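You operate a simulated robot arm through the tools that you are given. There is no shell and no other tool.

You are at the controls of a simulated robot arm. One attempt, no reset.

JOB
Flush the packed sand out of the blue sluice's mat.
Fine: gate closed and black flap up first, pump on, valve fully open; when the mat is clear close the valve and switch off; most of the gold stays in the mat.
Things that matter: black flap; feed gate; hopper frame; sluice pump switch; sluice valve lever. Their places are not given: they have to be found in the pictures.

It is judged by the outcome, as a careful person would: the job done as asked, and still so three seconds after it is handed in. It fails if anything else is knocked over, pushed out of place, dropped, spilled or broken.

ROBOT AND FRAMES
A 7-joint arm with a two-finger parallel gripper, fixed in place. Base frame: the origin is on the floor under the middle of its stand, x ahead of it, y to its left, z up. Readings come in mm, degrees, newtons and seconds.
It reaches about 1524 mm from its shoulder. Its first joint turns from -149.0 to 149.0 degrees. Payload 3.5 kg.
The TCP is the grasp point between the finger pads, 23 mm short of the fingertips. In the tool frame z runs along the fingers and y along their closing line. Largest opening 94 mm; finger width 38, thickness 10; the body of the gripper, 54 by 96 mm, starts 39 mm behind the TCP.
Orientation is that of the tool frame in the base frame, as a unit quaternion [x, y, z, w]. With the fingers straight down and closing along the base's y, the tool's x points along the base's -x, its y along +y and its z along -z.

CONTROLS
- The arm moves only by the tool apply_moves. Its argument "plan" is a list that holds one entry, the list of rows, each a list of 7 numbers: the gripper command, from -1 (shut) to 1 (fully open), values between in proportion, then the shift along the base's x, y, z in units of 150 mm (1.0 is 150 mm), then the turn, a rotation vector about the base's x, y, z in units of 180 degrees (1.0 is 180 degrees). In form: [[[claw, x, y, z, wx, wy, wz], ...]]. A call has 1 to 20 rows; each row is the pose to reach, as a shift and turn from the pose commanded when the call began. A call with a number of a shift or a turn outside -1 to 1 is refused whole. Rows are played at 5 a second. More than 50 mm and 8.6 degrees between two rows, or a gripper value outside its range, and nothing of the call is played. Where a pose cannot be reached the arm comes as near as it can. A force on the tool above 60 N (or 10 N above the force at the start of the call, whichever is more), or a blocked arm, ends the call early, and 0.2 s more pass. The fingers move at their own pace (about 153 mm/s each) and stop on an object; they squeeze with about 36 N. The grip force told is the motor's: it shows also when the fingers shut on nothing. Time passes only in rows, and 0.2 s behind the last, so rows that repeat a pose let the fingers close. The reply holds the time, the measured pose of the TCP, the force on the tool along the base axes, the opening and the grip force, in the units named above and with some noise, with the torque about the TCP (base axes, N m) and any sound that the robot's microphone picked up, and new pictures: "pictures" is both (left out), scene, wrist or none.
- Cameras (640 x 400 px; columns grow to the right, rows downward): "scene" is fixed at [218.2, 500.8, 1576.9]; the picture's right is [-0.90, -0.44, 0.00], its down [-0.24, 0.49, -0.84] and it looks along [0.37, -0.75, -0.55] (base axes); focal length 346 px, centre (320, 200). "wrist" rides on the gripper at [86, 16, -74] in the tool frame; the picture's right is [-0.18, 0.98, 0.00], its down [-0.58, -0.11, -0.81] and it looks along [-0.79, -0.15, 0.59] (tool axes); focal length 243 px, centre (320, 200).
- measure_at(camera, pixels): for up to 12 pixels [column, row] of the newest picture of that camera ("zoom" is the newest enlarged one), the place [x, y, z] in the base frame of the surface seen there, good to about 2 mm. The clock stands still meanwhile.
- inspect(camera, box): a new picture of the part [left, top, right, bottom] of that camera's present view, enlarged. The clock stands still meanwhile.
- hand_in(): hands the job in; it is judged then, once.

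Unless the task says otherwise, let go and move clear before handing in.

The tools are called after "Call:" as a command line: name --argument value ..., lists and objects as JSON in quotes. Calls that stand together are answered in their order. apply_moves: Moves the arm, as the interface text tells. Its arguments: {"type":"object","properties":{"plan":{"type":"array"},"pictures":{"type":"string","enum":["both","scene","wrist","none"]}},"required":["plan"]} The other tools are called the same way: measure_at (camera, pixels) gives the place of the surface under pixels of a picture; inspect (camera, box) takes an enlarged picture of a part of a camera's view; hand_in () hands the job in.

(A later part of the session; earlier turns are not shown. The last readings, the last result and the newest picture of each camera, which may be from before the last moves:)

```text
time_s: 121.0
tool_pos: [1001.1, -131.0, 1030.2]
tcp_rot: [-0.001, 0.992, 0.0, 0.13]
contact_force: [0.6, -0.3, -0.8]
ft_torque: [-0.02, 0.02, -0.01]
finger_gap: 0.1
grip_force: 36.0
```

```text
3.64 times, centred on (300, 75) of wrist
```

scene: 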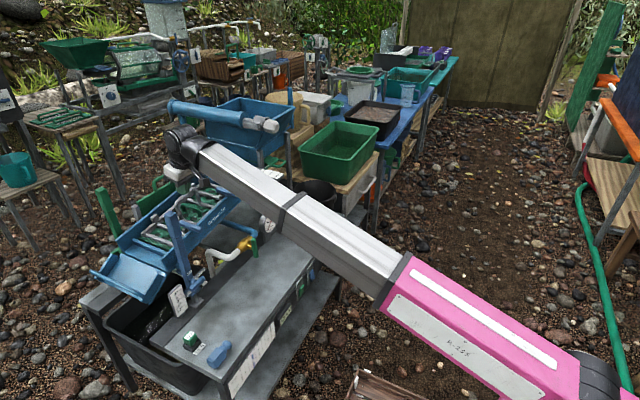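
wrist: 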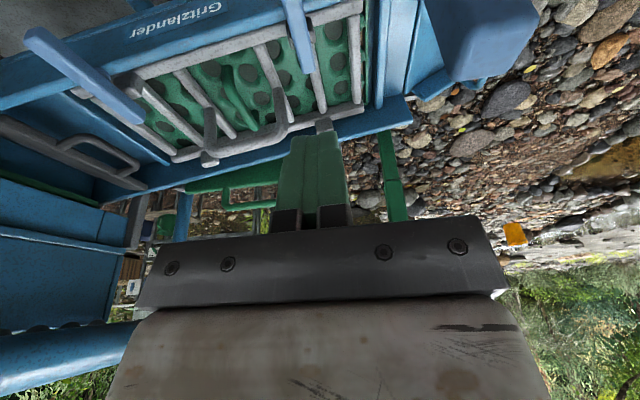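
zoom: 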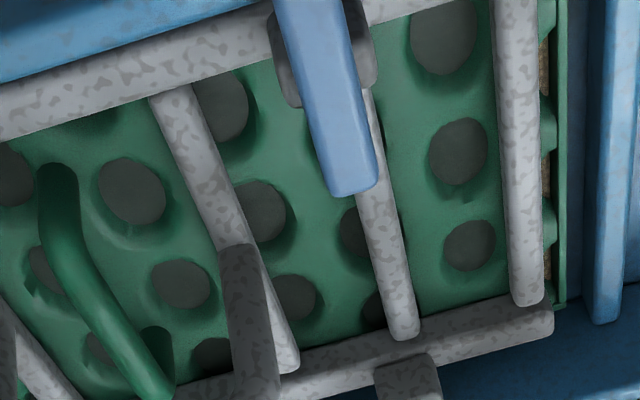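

The last row of pockets, past the final riffle bar, still holds bright tan sand, while all other rows are clear. The mat needs a short second flush, so I'll go back to the lever's -y side.

Call:
apply_moves --pictures "none" --plan '[[[-1, -0.06, -0.07, -0.05, 0, 0, 0], [-1, -0.16, -0.2, -0.17, 0, 0, 0], [-1, -0.26, -0.36, -0.35, 0, 0, 0], [-1, -0.36, -0.52, -0.56, 0, 0, 0], [-1, -0.46, -0.66, -0.78, 0, 0, 0], [-1, -0.54, -0.76, -0.93, 0, 0, 0], [-1, -0.58, -0.82, -1.0, 0, 0, 0]]]'

Call:
apply_moves --plan '[[[-1, -0.05, -0.06, -0.05, 0, 0, 0], [-1, -0.16, -0.18, -0.14, 0, 0, 0], [-1, -0.28, -0.33, -0.27, 0, 0, 0], [-1, -0.36, -0.44, -0.44, 0, 0, 0], [-1, -0.365, -0.47, -0.62, 0, 0, 0], [-1, -0.365, -0.47, -0.76, 0, 0, 0], [-1, -0.365, -0.46, -0.82, 0, 0, 0]]]'

```text
time_s: 122.5
tool_pos: [913.8, -252.6, 881.5]
tcp_rot: [-0.002, 0.991, 0.0, 0.13]
contact_force: [-0.1, -0.1, 0.5]
ft_torque: [0.0, -0.02, 0.02]
finger_gap: 0.1
grip_force: 36.0
```

```text
time_s: 124.2
tool_pos: [857.9, -320.7, 757.6]
tcp_rot: [-0.002, 0.991, 0.0, 0.131]
contact_force: [0.1, 0.1, 0.5]
ft_torque: [-0.02, 0.0, 0.01]
finger_gap: 0.2
grip_force: 35.9
```

scene: 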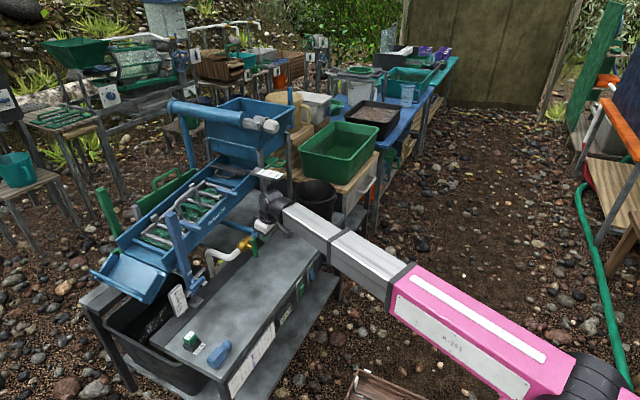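
wrist: 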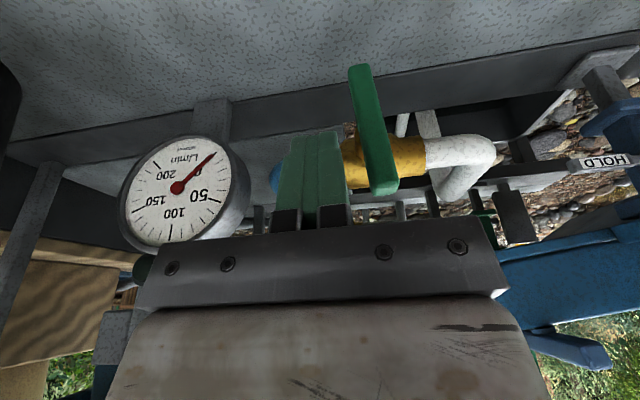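

The finger is beside the closed lever on its -y side and the gauge is at 0. I'll open the valve fully again along the same arc.

Call:
apply_moves --pictures "wrist" --plan '[[[-1, 0.01, 0.05, 0, 0, 0, 0], [-1, 0.015, 0.097, 0, 0, 0, 0], [-1, 0.015, 0.126, 0.005, 0, 0, 0], [-1, 0.015, 0.154, 0.009, 0, 0, 0], [-1, 0.015, 0.187, 0.013, 0, 0, 0], [-1, 0.015, 0.219, 0.013, 0, 0, 0], [-1, 0.015, 0.25, 0.006, 0, 0, 0], [-1, 0.015, 0.28, -0.005, 0, 0, 0], [-1, 0.015, 0.309, -0.021, 0, 0, 0], [-1, 0.015, 0.336, -0.041, 0, 0, 0], [-1, 0.015, 0.36, -0.065, 0, 0, 0], [-1, 0.015, 0.381, -0.092, 0, 0, 0], [-1, 0.015, 0.398, -0.122, 0, 0, 0], [-1, 0.015, 0.411, -0.154, 0, 0, 0], [-1, 0.015, 0.413, -0.183, 0, 0, 0]]]'

```text
time_s: 127.3
tool_pos: [859.4, -259.5, 731.7]
tcp_rot: [-0.002, 0.991, 0.0, 0.13]
contact_force: [-0.5, 0.8, -0.3]
ft_torque: [0.01, 0.03, 0.02]
finger_gap: 0.0
grip_force: 35.7
```

wrist: 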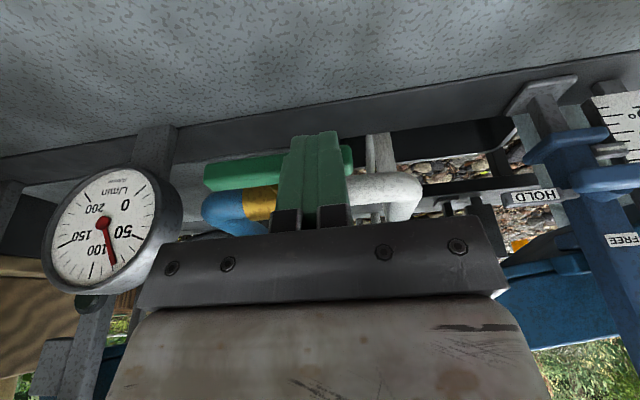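

The lever is at the same open position as before and the flow is about 80 L/min. I'll move over to the -y end and wait roughly 2 seconds while the last row flushes.

Call:
apply_moves --pictures "both" --plan '[[[-1, 0, 0, 0.05, 0, 0, 0], [-1, 0, -0.06, 0.15, 0, 0, 0], [-1, 0, -0.22, 0.2, 0, 0, 0], [-1, 0, -0.36, 0.2, 0, 0, 0], [-1, 0, -0.44, 0.16, 0, 0, 0], [-1, 0, -0.455, 0.09, 0, 0, 0], [-1, 0, -0.455, 0.09, 0, 0, 0], [-1, 0, -0.455, 0.09, 0, 0, 0], [-1, 0, -0.455, 0.09, 0, 0, 0], [-1, 0, -0.455, 0.09, 0, 0, 0], [-1, 0, -0.455, 0.09, 0, 0, 0], [-1, 0, -0.455, 0.09, 0, 0, 0], [-1, 0, -0.455, 0.09, 0, 0, 0], [-1, 0, -0.455, 0.09, 0, 0, 0], [-1, 0, -0.455, 0.09, 0, 0, 0], [-1, 0, -0.455, 0.09, 0, 0, 0]]]'

Call:
inspect --camera "scene" --box '[140, 226, 170, 246]'

Call:
inspect --camera "scene" --box '[143, 230, 175, 250]'

```text
time_s: 130.8
tool_pos: [857.2, -328.3, 745.5]
tcp_rot: [0.0, 0.992, 0.0, 0.13]
contact_force: [0.6, 0.7, -0.4]
ft_torque: [0.05, 0.0, 0.01]
finger_gap: 0.0
grip_force: 36.1
```

scene: 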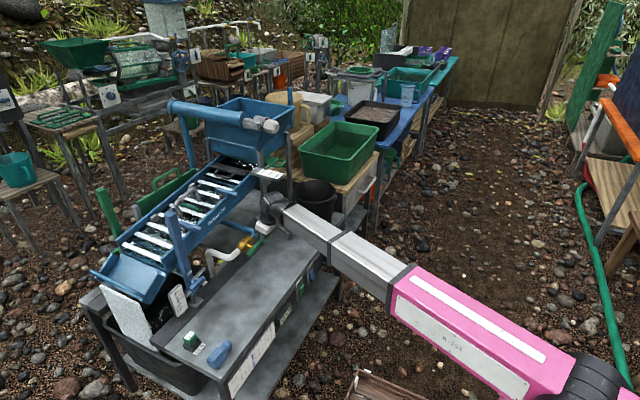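
wrist: 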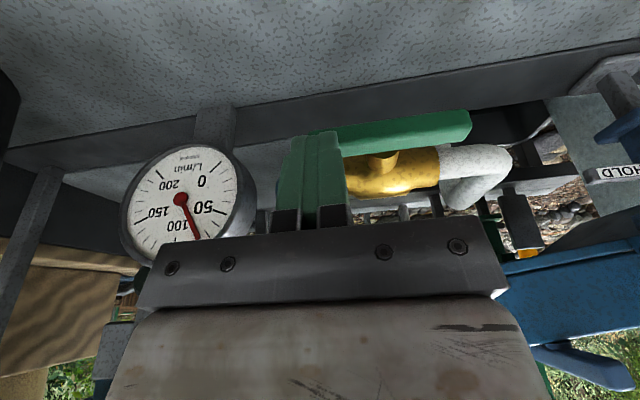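

```text
16.00 times, centred on (155, 236) of scene
```

zoom: 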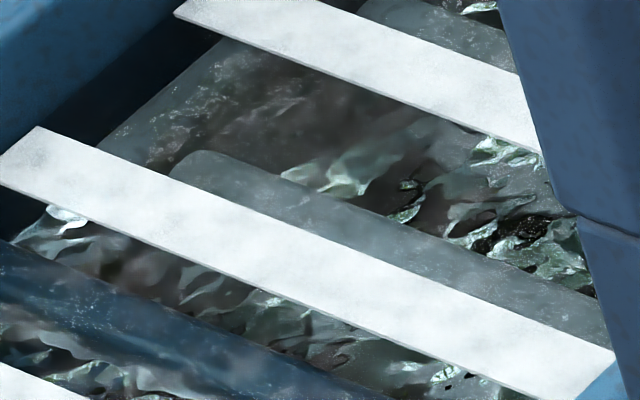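

```text
16.00 times, centred on (159, 240) of scene
```

zoom: 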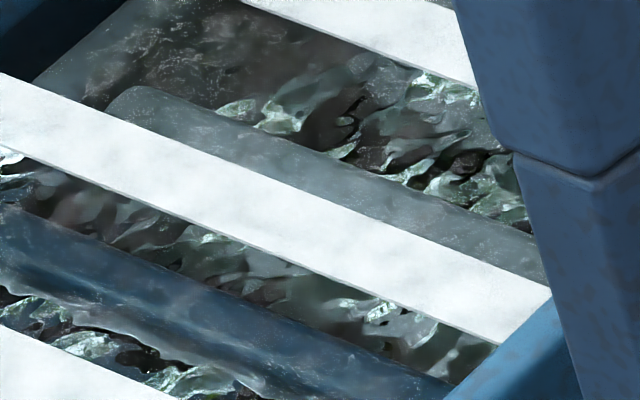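

About 5 seconds of second flush have passed. I'll close the valve now with the same downward arc and look at the mat again.

Call:
apply_moves --plan '[[[-1, 0.015, 0, -0.03, 0, 0, 0], [-1, 0.02, 0, -0.065, 0, 0, 0], [-1, 0.02, -0.002, -0.1, 0, 0, 0], [-1, 0.02, -0.002, -0.14, 0, 0, 0], [-1, 0.02, 0.002, -0.18, 0, 0, 0], [-1, 0.02, 0.008, -0.22, 0, 0, 0], [-1, 0.02, 0.02, -0.257, 0, 0, 0], [-1, 0.02, 0.04, -0.291, 0, 0, 0], [-1, 0.02, 0.062, -0.32, 0, 0, 0], [-1, 0.02, 0.087, -0.344, 0, 0, 0], [-1, 0.02, 0.117, -0.358, 0, 0, 0], [-1, 0.02, 0.145, -0.365, 0, 0, 0], [-1, 0.02, 0.165, -0.365, 0, 0, 0], [-1, 0.02, 0.18, -0.365, 0, 0, 0]]]'

Call:
inspect --camera "scene" --box '[143, 230, 175, 250]'

Call:
inspect --camera "scene" --box '[110, 165, 250, 260]'

Call:
inspect --camera "wrist" --box '[70, 120, 430, 360]'

```text
time_s: 133.5
tool_pos: [862.6, -313.5, 690.9]
tcp_rot: [0.002, 0.991, -0.008, 0.132]
contact_force: [-9.1, -31.3, 1.3]
ft_torque: [0.48, -0.41, -0.24]
finger_gap: 0.1
grip_force: 36.2
stopped in row 13: the force on the tool passed its limit at 68 N (the readings are from after the stop); the commanded pose is now the measured one
```

scene: 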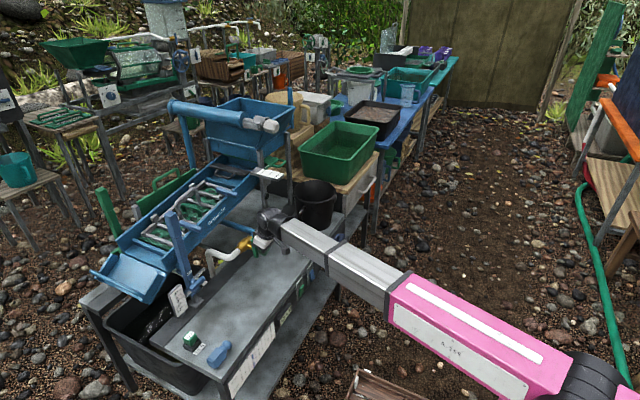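
wrist: 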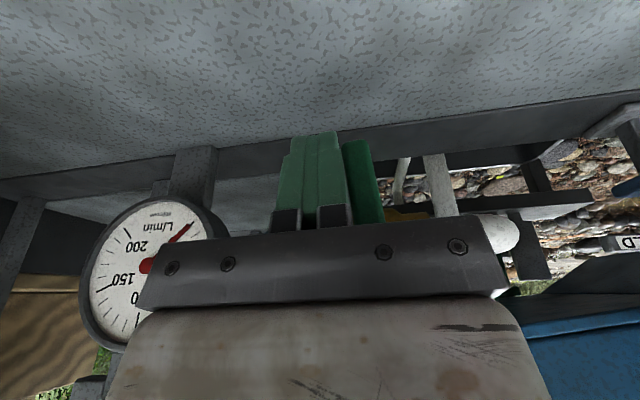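

```text
16.00 times, centred on (159, 240) of scene
```

zoom: 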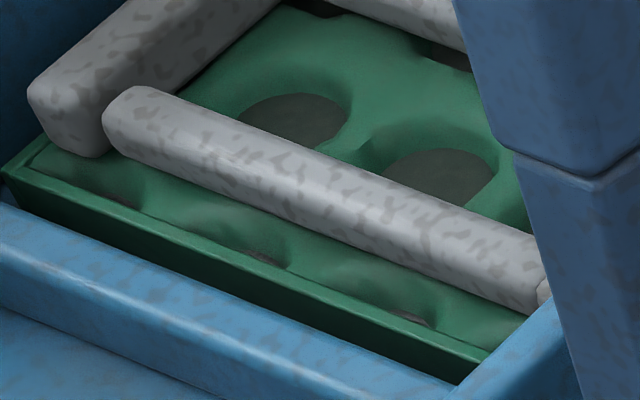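

```text
4.21 times, centred on (180, 212) of scene
```

zoom: 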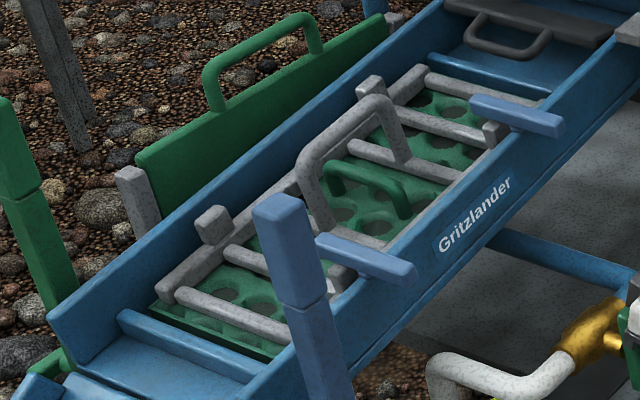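

```text
1.67 times, centred on (250, 240) of wrist
```

zoom: 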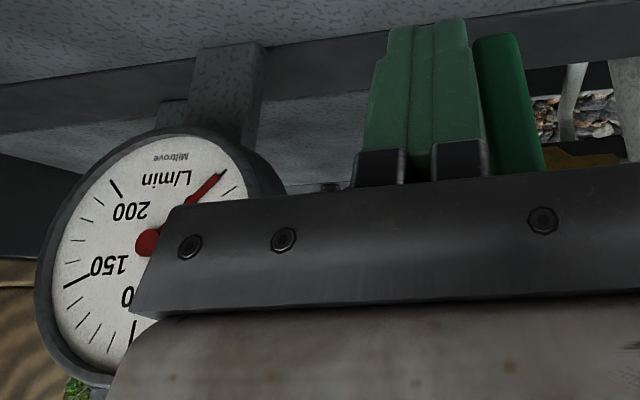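

The last row has darkened a lot, with only faint brownish slivers left. I'll zoom to the maximum on them to judge.

Call:
inspect --camera "scene" --box '[145, 237, 157, 245]'

Call:
inspect --camera "scene" --box '[158, 241, 168, 248]'

Call:
measure_at --camera "zoom" --pixels '[[320, 200], [330, 180], [310, 220], [280, 200], [200, 200], [400, 200]]'

```text
16.00 times, centred on (151, 241) of scene
```

zoom: 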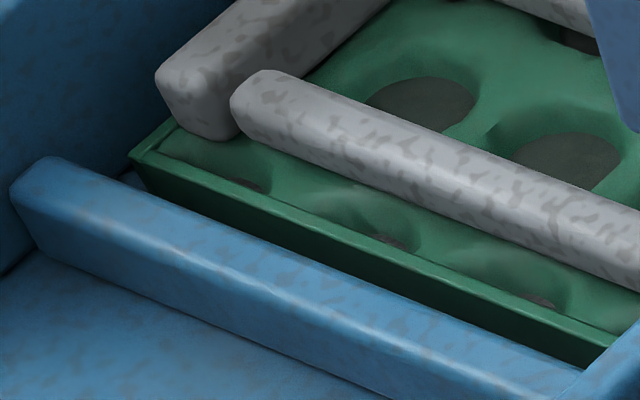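

```text
16.00 times, centred on (163, 244) of scene
```

zoom: 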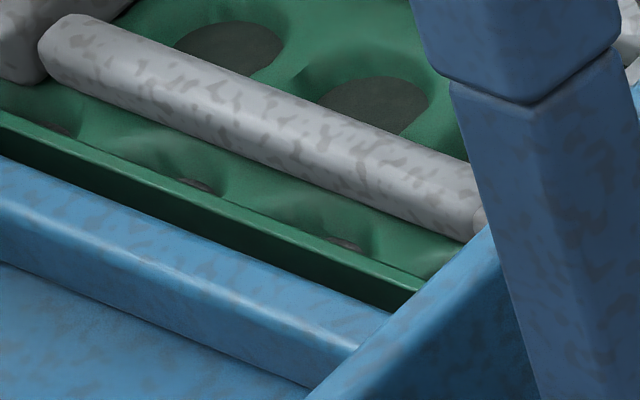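

```text
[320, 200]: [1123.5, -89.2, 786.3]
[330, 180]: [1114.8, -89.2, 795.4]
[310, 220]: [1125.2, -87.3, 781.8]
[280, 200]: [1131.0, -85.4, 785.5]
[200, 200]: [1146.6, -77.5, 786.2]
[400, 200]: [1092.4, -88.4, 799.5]
```

The slivers are smaller and darker but not quite like the other floors. I'll take another look from above before deciding on a last short flush.

Call:
apply_moves --pictures "none" --plan '[[[-1, 0, -0.03, 0, 0, 0, 0], [-1, -0.02, -0.06, 0.04, 0, 0, 0], [-1, -0.04, -0.06, 0.18, 0, 0, 0], [-1, -0.04, -0.04, 0.4, 0, 0, 0], [-1, 0, 0.02, 0.64, 0, 0, 0], [-1, 0.06, 0.14, 0.86, 0, 0, 0], [-1, 0.14, 0.3, 1.0, 0, 0, 0]]]'

Call:
apply_moves --pictures "none" --plan '[[[-1, 0.05, 0.08, 0.13, 0, 0, 0], [-1, 0.14, 0.2, 0.34, 0, 0, 0], [-1, 0.26, 0.36, 0.54, 0, 0, 0], [-1, 0.38, 0.52, 0.72, 0, 0, 0], [-1, 0.5, 0.68, 0.88, 0, 0, 0], [-1, 0.6, 0.82, 0.98, 0, 0, 0], [-1, 0.66, 0.92, 1.0, 0, 0, 0]]]'

Call:
apply_moves --plan '[[[-1, 0.03, 0.02, 0.06, 0, 0, 0], [-1, 0.07, 0.04, 0.15, 0, 0, 0], [-1, 0.09, 0.05, 0.22, 0, 0, 0], [-1, 0.1, 0.05, 0.26, 0, 0, 0]]]'

Call:
inspect --camera "wrist" --box '[300, 0, 420, 130]'

```text
time_s: 135.1
tool_pos: [885.0, -263.7, 842.6]
tcp_rot: [0.002, 0.991, -0.007, 0.132]
contact_force: [-0.3, -0.3, 0.5]
ft_torque: [-0.02, -0.01, 0.01]
finger_gap: 0.1
grip_force: 35.9
```

```text
time_s: 136.7
tool_pos: [984.2, -125.7, 989.7]
tcp_rot: [0.002, 0.991, -0.005, 0.131]
contact_force: [0.1, 0.9, -0.2]
ft_torque: [-0.01, -0.02, -0.04]
finger_gap: 0.0
grip_force: 35.9
```

```text
time_s: 137.7
tool_pos: [1000.7, -118.6, 1028.9]
tcp_rot: [0.001, 0.991, -0.006, 0.131]
contact_force: [-0.4, 0.6, 0.4]
ft_torque: [0.0, -0.01, 0.01]
finger_gap: 0.0
grip_force: 35.9
```

scene: 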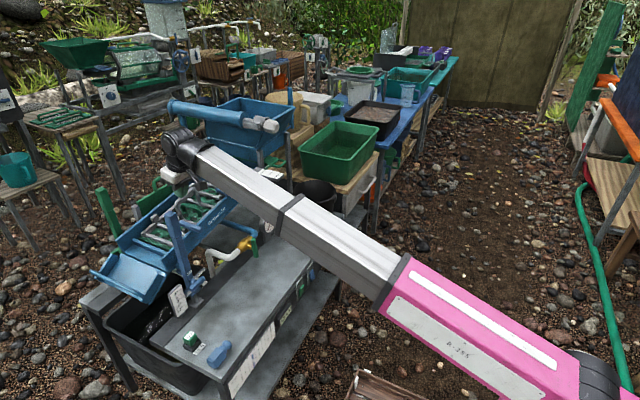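
wrist: 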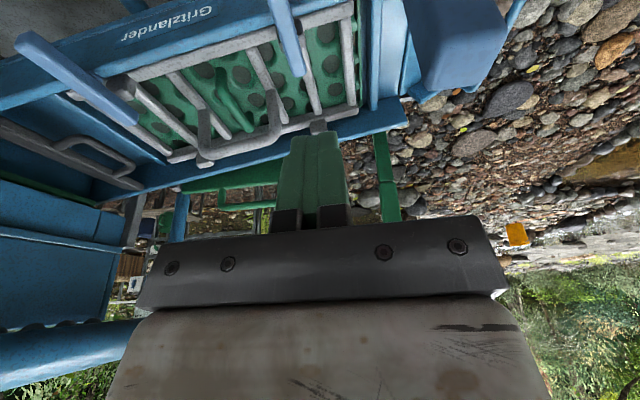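

```text
3.08 times, centred on (360, 65) of wrist
```

zoom: 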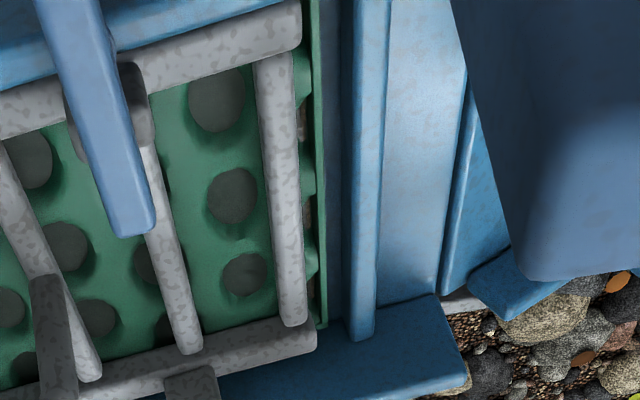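

From above, the strip beside the last bar is now much darker than before. I'll zoom tighter on it.

Call:
inspect --camera "wrist" --box '[340, 25, 375, 60]'

Call:
inspect --camera "wrist" --box '[340, 60, 375, 100]'

Call:
inspect --camera "wrist" --box '[130, 60, 260, 160]'

```text
11.43 times, centred on (358, 42) of wrist
```

zoom: 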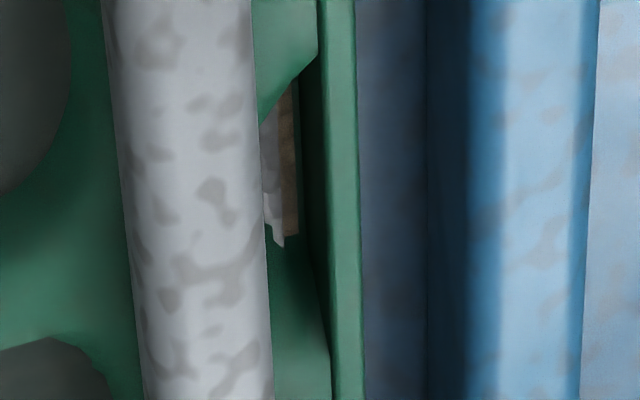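

```text
10.00 times, centred on (358, 80) of wrist
```

zoom: 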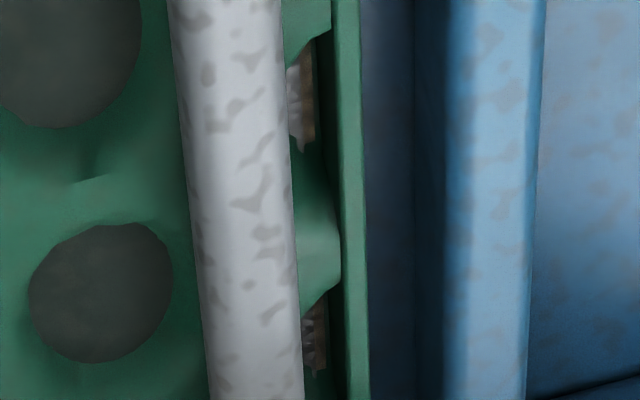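

```text
4.00 times, centred on (195, 110) of wrist
```

zoom: 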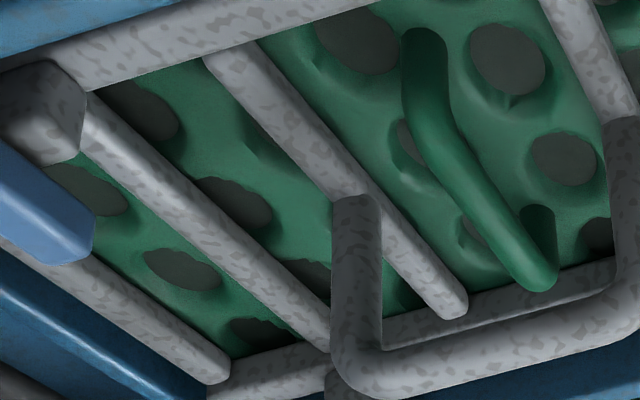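

The last-row pockets now show only a thin brown strip at their downstream edge, where they were filled with tan before. I'll shift the camera 50 mm downstream and a bit higher for a direct view into them.

Call:
apply_moves --pictures "wrist" --plan '[[[-1, 0, 0.0, 0.1, 0, 0, 0], [-1, 0.02, 0.08, 0.22, 0, 0, 0], [-1, 0.04, 0.2, 0.28, 0, 0, 0], [-1, 0.06, 0.31, 0.3, 0, 0, 0], [-1, 0.06, 0.36, 0.3, 0, 0, 0]]]'

Call:
inspect --camera "wrist" --box '[300, 0, 400, 110]'

Call:
inspect --camera "wrist" --box '[200, 0, 360, 110]'

```text
time_s: 138.9
tool_pos: [1007.6, -62.6, 1073.9]
tcp_rot: [0.001, 0.991, -0.005, 0.131]
contact_force: [-0.7, 0.0, 0.6]
ft_torque: [0.0, 0.03, 0.01]
finger_gap: 0.0
grip_force: 36.0
```

wrist: 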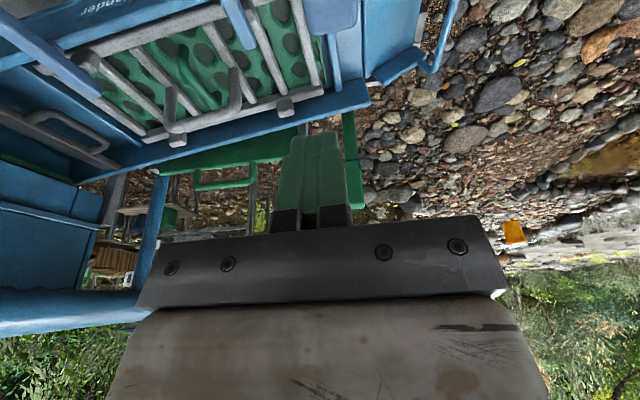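

```text
3.64 times, centred on (350, 55) of wrist
```

zoom: 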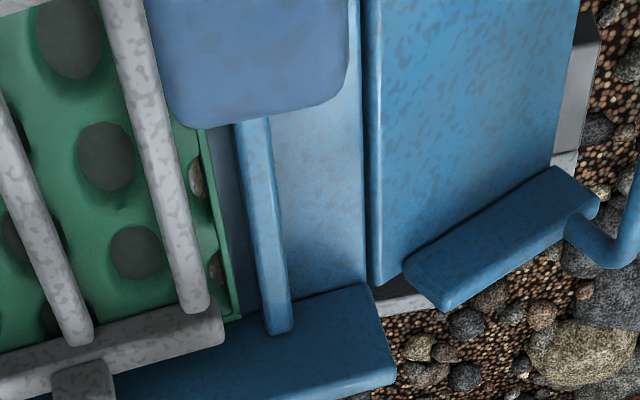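

```text
3.64 times, centred on (280, 55) of wrist
```

zoom: 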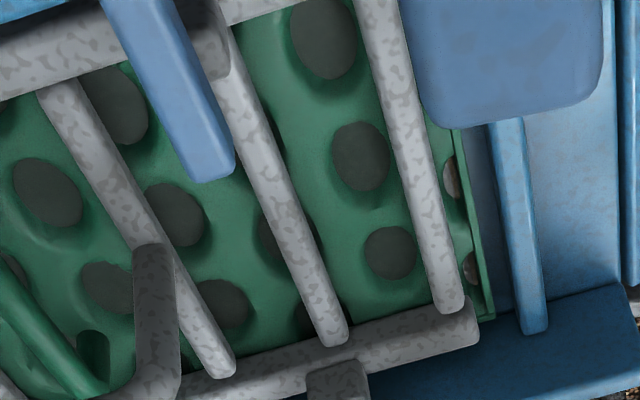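

Call:
inspect --camera "wrist" --box '[340, 30, 370, 60]'

Call:
measure_at --camera "zoom" --pixels '[[320, 150], [330, 200], [335, 240], [345, 200], [300, 200], [200, 200], [310, 130], [360, 260], [325, 260], [280, 250]]'

Call:
inspect --camera "wrist" --box '[345, 58, 375, 88]'

```text
13.33 times, centred on (355, 45) of wrist
```

zoom: 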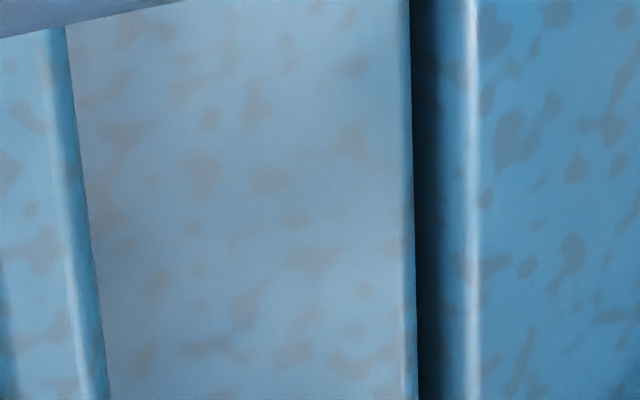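

```text
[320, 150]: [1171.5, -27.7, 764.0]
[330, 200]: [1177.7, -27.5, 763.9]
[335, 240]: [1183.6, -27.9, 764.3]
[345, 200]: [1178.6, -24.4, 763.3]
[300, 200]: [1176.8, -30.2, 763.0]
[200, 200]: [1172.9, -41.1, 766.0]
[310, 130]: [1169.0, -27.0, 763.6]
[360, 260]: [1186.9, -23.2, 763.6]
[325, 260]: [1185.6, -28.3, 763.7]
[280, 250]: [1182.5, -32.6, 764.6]
```

```text
13.33 times, centred on (360, 73) of wrist
```

zoom: 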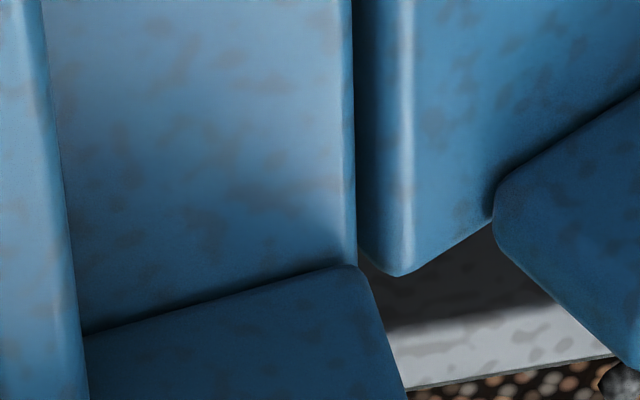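

I zoomed on the wrong spot; the last-row pockets are at about (316,48) and (322,74). I'll look there.

Call:
inspect --camera "wrist" --box '[303, 36, 333, 60]'

Call:
measure_at --camera "zoom" --pixels '[[270, 180], [265, 200], [275, 220], [250, 200], [280, 200], [285, 240], [300, 150], [240, 180]]'

Call:
inspect --camera "wrist" --box '[308, 62, 338, 86]'

```text
16.00 times, centred on (318, 48) of wrist
```

zoom: 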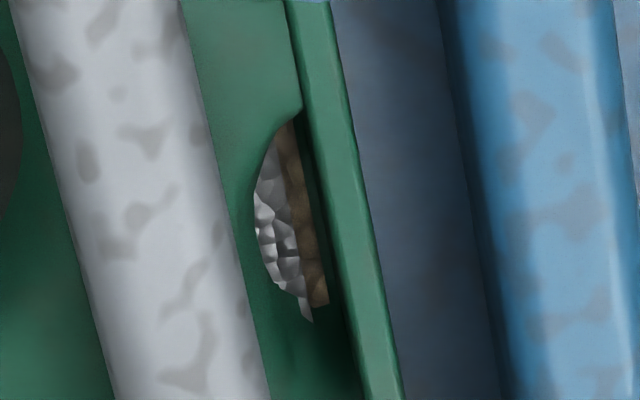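

```text
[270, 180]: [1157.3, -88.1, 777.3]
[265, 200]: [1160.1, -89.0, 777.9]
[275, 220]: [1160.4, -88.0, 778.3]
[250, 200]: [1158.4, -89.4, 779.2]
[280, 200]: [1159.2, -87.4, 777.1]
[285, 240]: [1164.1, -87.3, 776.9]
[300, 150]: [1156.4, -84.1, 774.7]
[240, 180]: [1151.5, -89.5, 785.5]
```

```text
16.00 times, centred on (323, 74) of wrist
```

zoom: 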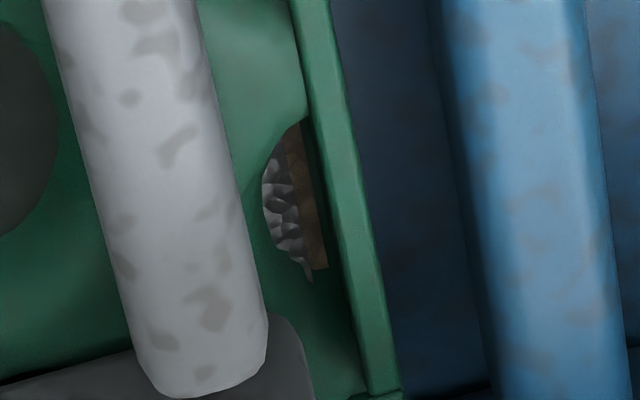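

At high zoom the last-row pockets show small grains and a thin brown layer. I'll compare that with other pockets at the same zoom to see what their floors look like.

Call:
inspect --camera "wrist" --box '[276, 30, 306, 54]'

Call:
measure_at --camera "zoom" --pixels '[[320, 200], [280, 150], [360, 240], [200, 200], [320, 100], [420, 250], [260, 200], [330, 280]]'

Call:
inspect --camera "wrist" --box '[190, 35, 230, 65]'

Call:
inspect --camera "wrist" --box '[95, 80, 140, 115]'

```text
16.00 times, centred on (291, 42) of wrist
```

zoom: 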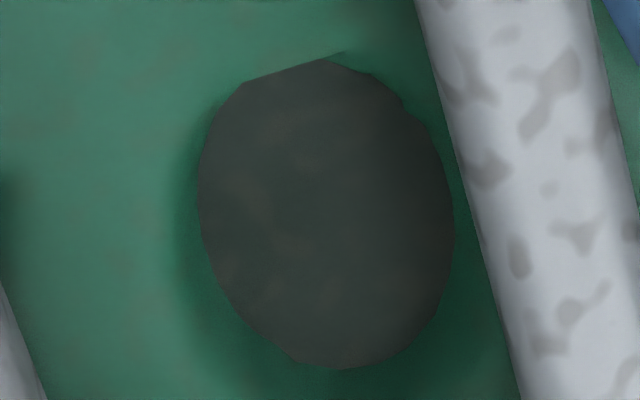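

```text
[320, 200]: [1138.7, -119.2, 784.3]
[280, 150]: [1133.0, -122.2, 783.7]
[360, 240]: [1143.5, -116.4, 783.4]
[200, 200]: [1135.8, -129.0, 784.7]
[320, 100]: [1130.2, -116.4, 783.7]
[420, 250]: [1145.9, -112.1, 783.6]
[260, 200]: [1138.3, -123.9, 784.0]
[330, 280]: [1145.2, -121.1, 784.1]
```

```text
13.33 times, centred on (210, 50) of wrist
```

zoom: 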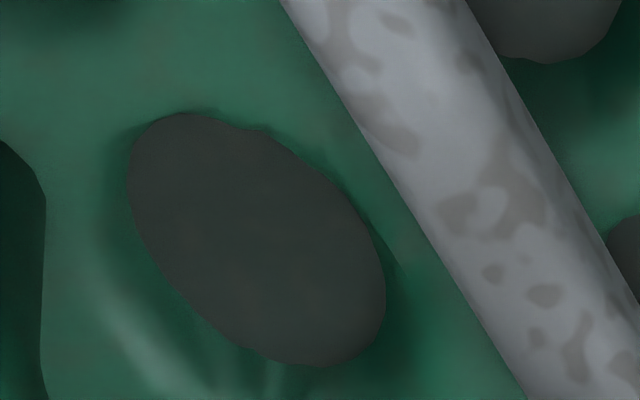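

```text
11.43 times, centred on (118, 98) of wrist
```

zoom: 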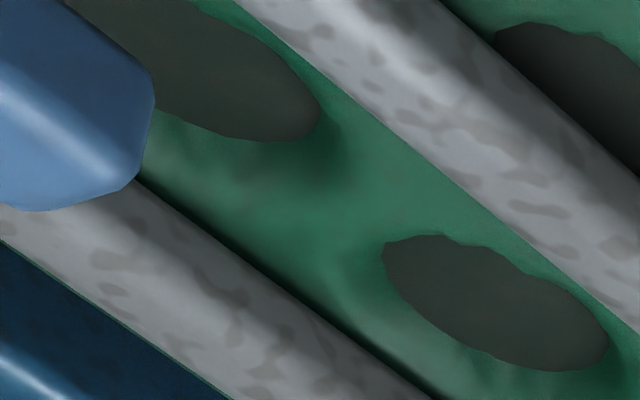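

The upper pockets are clean dark floors, while the second-last row has only faint brown mottling and the last row is still brownish. One more short flush should finish it, so I'll return to the lever's -y side.

Call:
apply_moves --pictures "none" --plan '[[[-1, -0.03, -0.07, -0.06, 0, 0, 0], [-1, -0.1, -0.22, -0.22, 0, 0, 0], [-1, -0.19, -0.4, -0.43, 0, 0, 0], [-1, -0.28, -0.58, -0.65, 0, 0, 0], [-1, -0.36, -0.73, -0.84, 0, 0, 0], [-1, -0.4, -0.8, -0.93, 0, 0, 0]]]'

Call:
apply_moves --pictures "none" --plan '[[[-1, -0.06, -0.1, -0.08, 0, 0, 0], [-1, -0.18, -0.28, -0.22, 0, 0, 0], [-1, -0.32, -0.48, -0.38, 0, 0, 0], [-1, -0.46, -0.68, -0.52, 0, 0, 0], [-1, -0.56, -0.84, -0.66, 0, 0, 0], [-1, -0.59, -0.93, -0.78, 0, 0, 0], [-1, -0.59, -0.945, -0.82, 0, 0, 0]]]'

Call:
apply_moves --plan '[[[-1, 0, 0, -0.08, 0, 0, 0], [-1, 0, 0, -0.22, 0, 0, 0], [-1, 0, 0, -0.32, 0, 0, 0], [-1, 0, 0, -0.36, 0, 0, 0]]]'

```text
time_s: 140.3
tool_pos: [947.6, -184.9, 936.0]
tcp_rot: [0.001, 0.991, -0.005, 0.132]
contact_force: [-0.9, -0.5, -0.1]
ft_torque: [0.01, -0.02, -0.02]
finger_gap: 0.2
grip_force: 36.1
```

```text
time_s: 141.9
tool_pos: [859.7, -324.7, 811.4]
tcp_rot: [0.001, 0.991, -0.006, 0.131]
contact_force: [-0.7, -0.4, -0.3]
ft_torque: [0.0, -0.01, -0.03]
finger_gap: 0.0
grip_force: 35.8
```

```text
time_s: 142.9
tool_pos: [858.4, -326.1, 759.0]
tcp_rot: [0.001, 0.991, -0.005, 0.132]
contact_force: [-0.1, 0.1, 0.7]
ft_torque: [0.02, 0.0, 0.03]
finger_gap: 0.0
grip_force: 35.4
```

scene: 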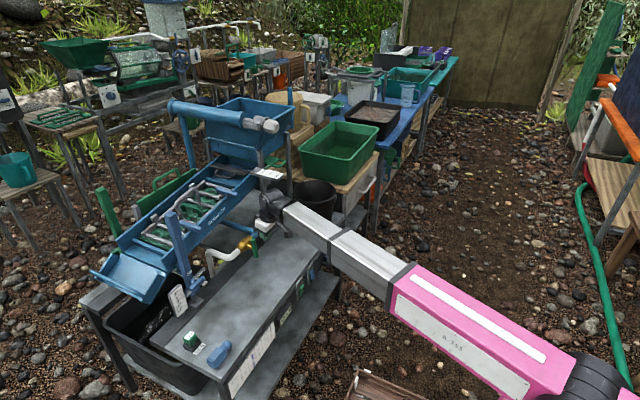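
wrist: 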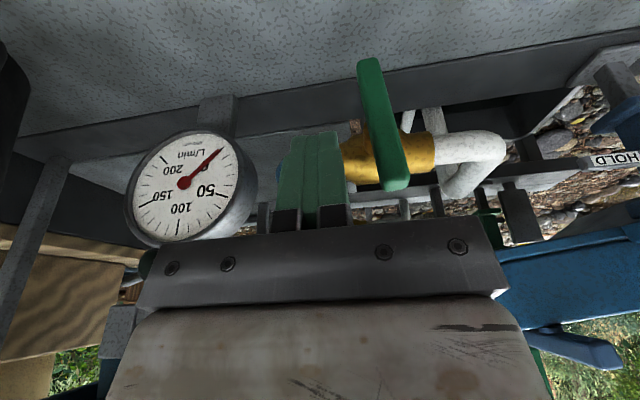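

The finger is in place beside the closed lever and the gauge is at 0. I'll open the valve fully for the last short flush.

Call:
apply_moves --pictures "wrist" --plan '[[[-1, 0.01, 0.07, -0.005, 0, 0, 0], [-1, 0.012, 0.13, -0.009, 0, 0, 0], [-1, 0.012, 0.159, -0.004, 0, 0, 0], [-1, 0.012, 0.187, 0, 0, 0, 0], [-1, 0.012, 0.22, 0.004, 0, 0, 0], [-1, 0.012, 0.252, 0.004, 0, 0, 0], [-1, 0.012, 0.283, -0.003, 0, 0, 0], [-1, 0.012, 0.313, -0.014, 0, 0, 0], [-1, 0.012, 0.342, -0.03, 0, 0, 0], [-1, 0.012, 0.369, -0.05, 0, 0, 0], [-1, 0.012, 0.393, -0.074, 0, 0, 0], [-1, 0.012, 0.414, -0.101, 0, 0, 0], [-1, 0.012, 0.431, -0.131, 0, 0, 0], [-1, 0.012, 0.444, -0.163, 0, 0, 0], [-1, 0.012, 0.446, -0.194, 0, 0, 0]]]'

```text
time_s: 146.1
tool_pos: [860.3, -259.4, 731.5]
tcp_rot: [0.001, 0.991, -0.007, 0.134]
contact_force: [-1.1, 1.1, 22.3]
ft_torque: [0.0, -0.36, 0.22]
finger_gap: 0.1
grip_force: 36.0
```

wrist: 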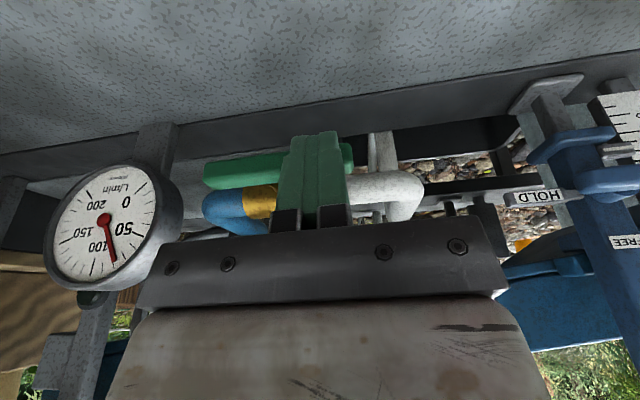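

The lever is fully open at its stop again and the flow is about 80 L/min. I'll move to the -y end, wait about 3 seconds, and then close.

Call:
apply_moves --pictures "wrist" --plan '[[[-1, 0, 0, 0.05, 0, 0, 0], [-1, 0, -0.06, 0.15, 0, 0, 0], [-1, 0, -0.22, 0.2, 0, 0, 0], [-1, 0, -0.36, 0.2, 0, 0, 0], [-1, 0, -0.44, 0.16, 0, 0, 0], [-1, 0, -0.455, 0.095, 0, 0, 0], [-1, 0, -0.455, 0.095, 0, 0, 0], [-1, 0, -0.455, 0.095, 0, 0, 0], [-1, 0, -0.455, 0.095, 0, 0, 0], [-1, 0, -0.455, 0.095, 0, 0, 0], [-1, 0, -0.455, 0.095, 0, 0, 0], [-1, 0, -0.455, 0.095, 0, 0, 0], [-1, 0, -0.455, 0.095, 0, 0, 0], [-1, 0, -0.455, 0.095, 0, 0, 0], [-1, 0, -0.455, 0.095, 0, 0, 0], [-1, 0, -0.455, 0.095, 0, 0, 0], [-1, 0, -0.455, 0.095, 0, 0, 0], [-1, 0, -0.455, 0.095, 0, 0, 0], [-1, 0, -0.455, 0.095, 0, 0, 0]]]'

Call:
apply_moves --plan '[[[-1, 0.01, 0, -0.03, 0, 0, 0], [-1, 0.015, 0, -0.065, 0, 0, 0], [-1, 0.015, -0.002, -0.1, 0, 0, 0], [-1, 0.015, -0.002, -0.14, 0, 0, 0], [-1, 0.015, 0.002, -0.18, 0, 0, 0], [-1, 0.015, 0.008, -0.22, 0, 0, 0], [-1, 0.015, 0.02, -0.257, 0, 0, 0], [-1, 0.015, 0.04, -0.291, 0, 0, 0], [-1, 0.015, 0.062, -0.32, 0, 0, 0], [-1, 0.015, 0.087, -0.344, 0, 0, 0], [-1, 0.015, 0.117, -0.358, 0, 0, 0], [-1, 0.015, 0.145, -0.365, 0, 0, 0], [-1, 0.015, 0.165, -0.365, 0, 0, 0], [-1, 0.015, 0.18, -0.365, 0, 0, 0]]]'

Call:
inspect --camera "scene" --box '[143, 230, 175, 250]'

Call:
inspect --camera "scene" --box '[110, 165, 290, 280]'

Call:
inspect --camera "wrist" --box '[70, 120, 430, 360]'

```text
time_s: 150.1
tool_pos: [861.8, -326.8, 743.9]
tcp_rot: [0.0, 0.991, -0.006, 0.133]
contact_force: [-0.5, -0.4, 0.1]
ft_torque: [0.02, 0.0, 0.0]
finger_gap: 0.2
grip_force: 35.9
```

wrist: 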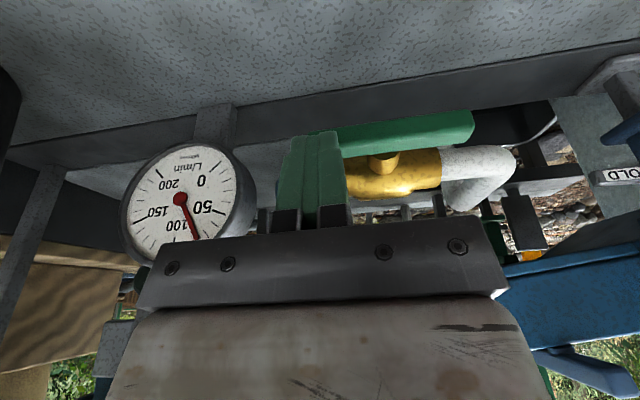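

```text
time_s: 152.8
tool_pos: [863.6, -311.4, 690.2]
tcp_rot: [0.004, 0.991, -0.014, 0.133]
contact_force: [-10.3, -29.4, 4.3]
ft_torque: [0.48, -0.41, -0.17]
finger_gap: 0.0
grip_force: 36.1
stopped in row 13: the force on the tool passed its limit at 68 N (the readings are from after the stop); the commanded pose is now the measured one
```

scene: 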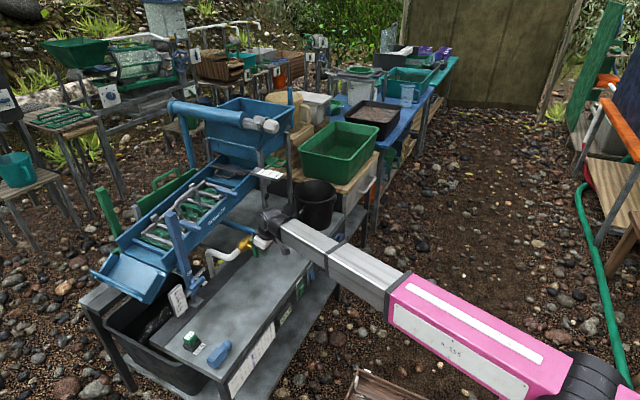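
wrist: 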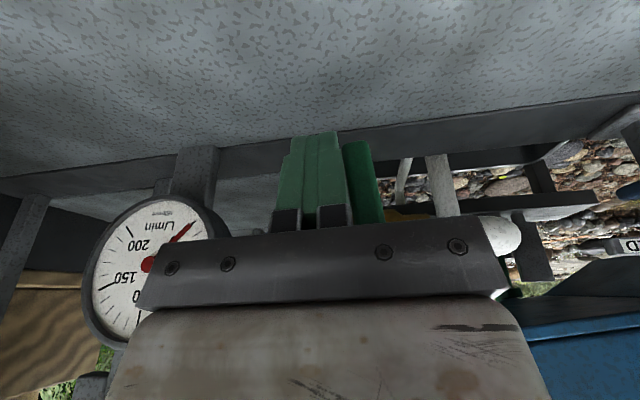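

```text
16.00 times, centred on (159, 240) of scene
```

zoom: 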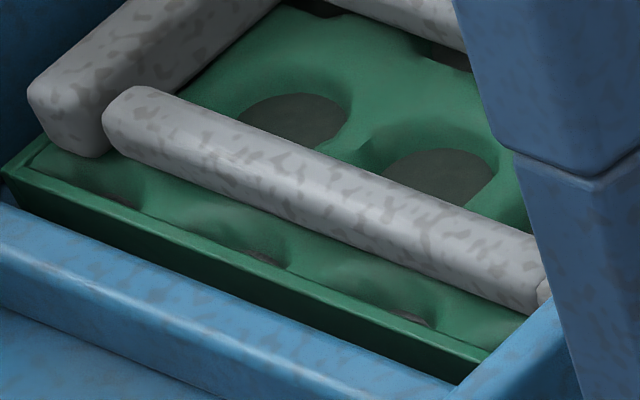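

```text
3.48 times, centred on (200, 222) of scene
```

zoom: 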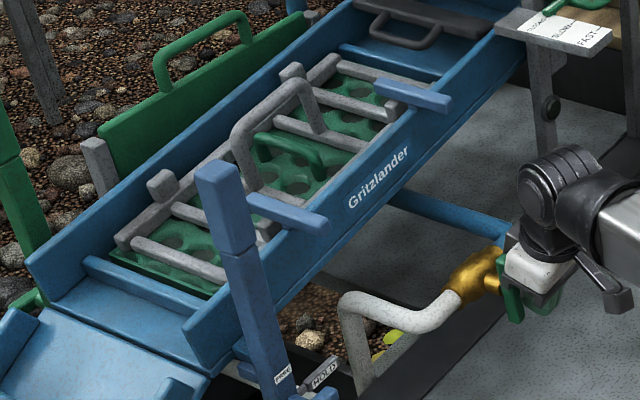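

```text
1.67 times, centred on (250, 240) of wrist
```

zoom: 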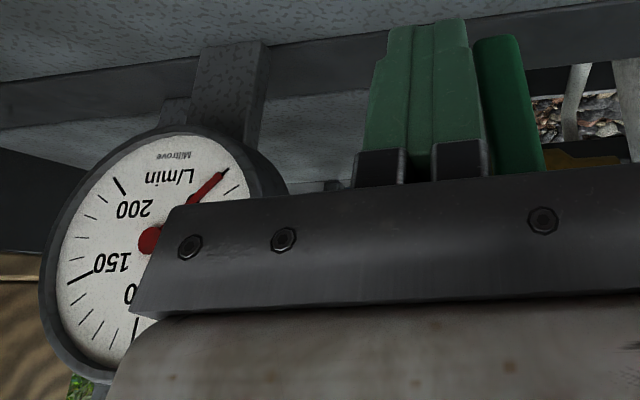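

The last row looks the same as after the second flush, so nothing more is washing out and the mat is clear. The valve is at its closed stop with the gauge at 0. Now I'll back away and go to the pump switch.

Call:
apply_moves --pictures "none" --plan '[[[-1, 0, -0.04, 0, 0, 0, 0], [-1, -0.03, -0.06, 0.02, 0, 0, 0], [-1, -0.12, -0.06, 0.06, 0, 0, 0], [-1, -0.26, -0.06, 0.1, 0, 0, 0], [-1, -0.42, -0.06, 0.14, 0, 0, 0], [-1, -0.6, -0.06, 0.18, 0, 0, 0], [-1, -0.78, -0.06, 0.2, 0, 0, 0], [-1, -0.92, -0.06, 0.2, 0, 0, 0], [-1, -1.0, -0.06, 0.2, 0, 0, 0]]]'

Call:
apply_moves --pictures "none" --plan '[[[-1, -0.06, 0, 0, 0, -0.01, 0], [-1, -0.18, 0, 0, 0, -0.04, 0], [-1, -0.34, 0, 0, 0, -0.08, 0], [-1, -0.5, 0, 0, 0, -0.12, 0], [-1, -0.63, 0, -0.02, 0, -0.15, 0], [-1, -0.72, 0, -0.08, 0, -0.165, 0], [-1, -0.74, 0, -0.18, 0, -0.166, 0], [-1, -0.74, 0, -0.32, 0, -0.166, 0], [-1, -0.74, 0, -0.44, 0, -0.166, 0], [-1, -0.74, 0, -0.5, 0, -0.166, 0]]]'

Call:
apply_moves --plan '[[[-1, 0, 0, 0, 0, 0, 0]]]'

Call:
inspect --camera "wrist" --box '[200, 0, 640, 150]'

```text
time_s: 154.8
tool_pos: [714.8, -317.8, 720.4]
tcp_rot: [0.003, 0.991, -0.012, 0.133]
contact_force: [0.1, 0.0, -0.2]
ft_torque: [-0.03, -0.03, -0.02]
finger_gap: 0.0
grip_force: 35.9
```

```text
time_s: 157.0
tool_pos: [604.6, -318.2, 643.8]
tcp_rot: [0.007, 0.923, -0.011, 0.384]
contact_force: [0.1, -0.1, 0.0]
ft_torque: [-0.02, 0.02, -0.01]
finger_gap: 0.0
grip_force: 36.4
```

```text
time_s: 157.4
tool_pos: [603.7, -318.3, 644.5]
tcp_rot: [0.005, 0.923, -0.01, 0.384]
contact_force: [-0.5, 0.9, -0.1]
ft_torque: [-0.01, 0.01, 0.0]
finger_gap: 0.0
grip_force: 36.1
```

scene: 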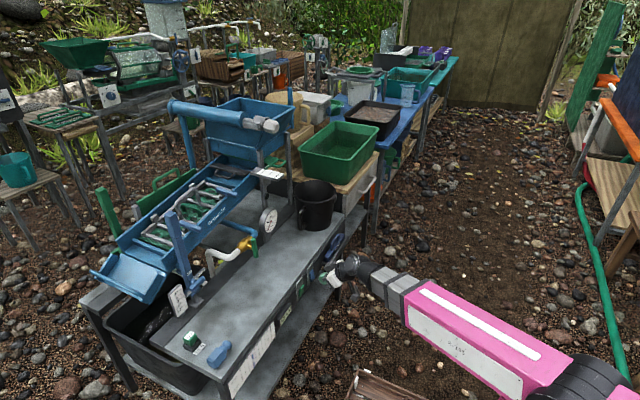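
wrist: 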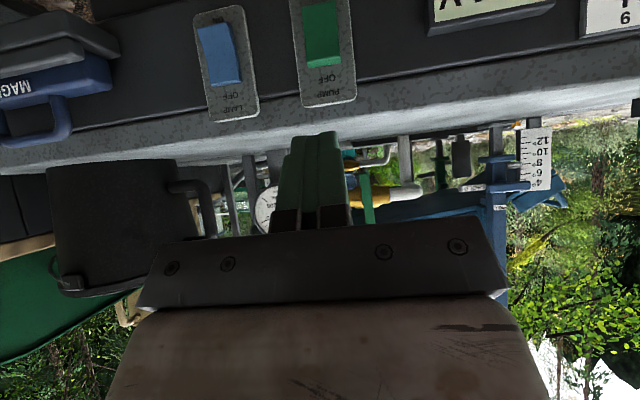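

```text
1.45 times, centred on (420, 75) of wrist
```

zoom: 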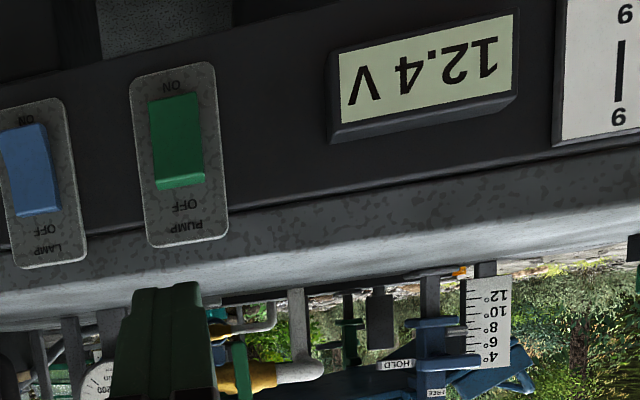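

The pump is still on at 12.4 V. I'll measure the rocker's top end, which should now stick out, and press there for OFF.

Call:
inspect --camera "wrist" --box '[275, 0, 375, 110]'

Call:
measure_at --camera "zoom" --pixels '[[290, 40], [295, 80], [300, 120], [300, 160], [305, 200], [308, 225], [300, 30], [260, 120], [350, 120], [305, 240]]'

```text
3.64 times, centred on (325, 55) of wrist
```

zoom: 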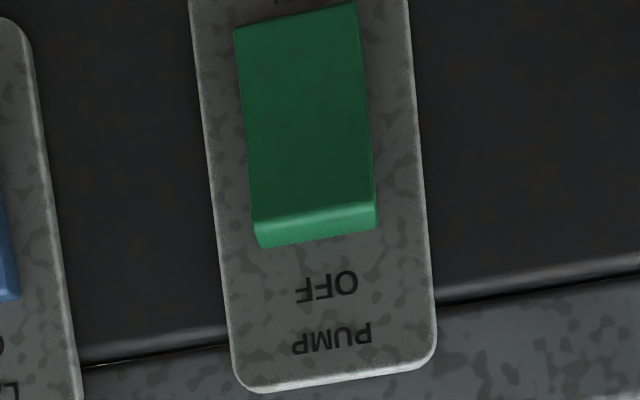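

```text
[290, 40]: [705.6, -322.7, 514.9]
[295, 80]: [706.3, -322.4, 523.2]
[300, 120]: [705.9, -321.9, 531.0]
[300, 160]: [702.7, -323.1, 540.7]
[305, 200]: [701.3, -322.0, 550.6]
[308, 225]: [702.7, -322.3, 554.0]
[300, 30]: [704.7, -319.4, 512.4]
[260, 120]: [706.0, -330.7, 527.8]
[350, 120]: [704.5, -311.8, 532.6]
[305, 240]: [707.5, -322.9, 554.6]
```

The top end now protrudes (x≈701 at z≈550). I'll line up the fingertip's leading edge with z≈549 and then press it in.

Call:
apply_moves --pictures "none" --plan '[[[-1, 0, 0, -0.03, 0, 0, 0], [-1, 0.02, 0, -0.12, 0, 0, 0], [-1, 0.06, -0.005, -0.25, 0, 0, 0], [-1, 0.12, -0.01, -0.38, 0, 0, 0], [-1, 0.18, -0.018, -0.5, 0, 0, 0], [-1, 0.23, -0.018, -0.58, 0, 0, 0], [-1, 0.242, -0.018, -0.612, 0, 0, 0]]]'

Call:
apply_moves --plan '[[[-1, 0.03, 0, 0, 0, 0, 0], [-1, 0.08, 0, 0, 0, 0, 0], [-1, 0.13, 0, 0, 0, 0, 0], [-1, 0.17, 0, 0, 0, 0, 0], [-1, 0.195, 0, 0, 0, 0, 0], [-1, 0.21, 0, 0, 0, 0, 0], [-1, 0.225, 0, 0, 0, 0, 0], [-1, 0.24, 0, 0, 0, 0, 0], [-1, 0.25, 0, 0, 0, 0, 0]]]'

```text
time_s: 159.0
tool_pos: [637.7, -321.4, 552.7]
tcp_rot: [0.006, 0.923, -0.011, 0.384]
contact_force: [-0.5, -0.1, 0.0]
ft_torque: [0.01, -0.01, 0.02]
finger_gap: 0.0
grip_force: 36.5
```

```text
time_s: 161.0
tool_pos: [674.5, -320.3, 552.5]
tcp_rot: [0.006, 0.923, -0.011, 0.384]
contact_force: [-28.0, -3.6, 0.1]
ft_torque: [-0.06, 0.05, -0.04]
finger_gap: 0.0
grip_force: 35.9
```

scene: 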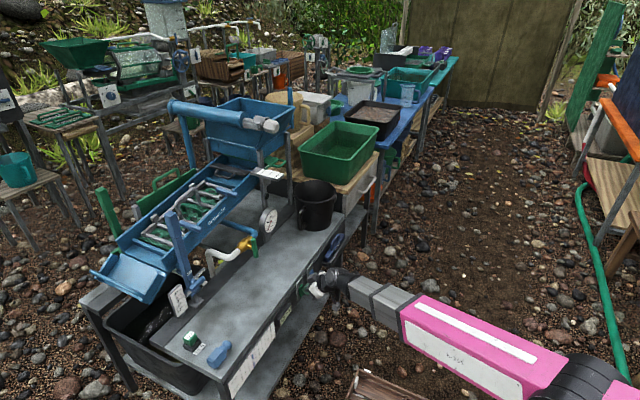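
wrist: 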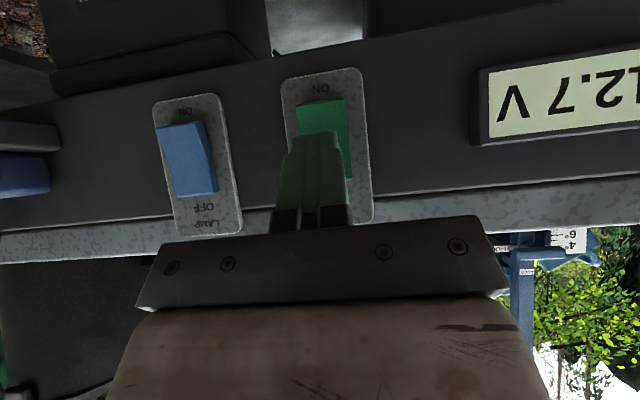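

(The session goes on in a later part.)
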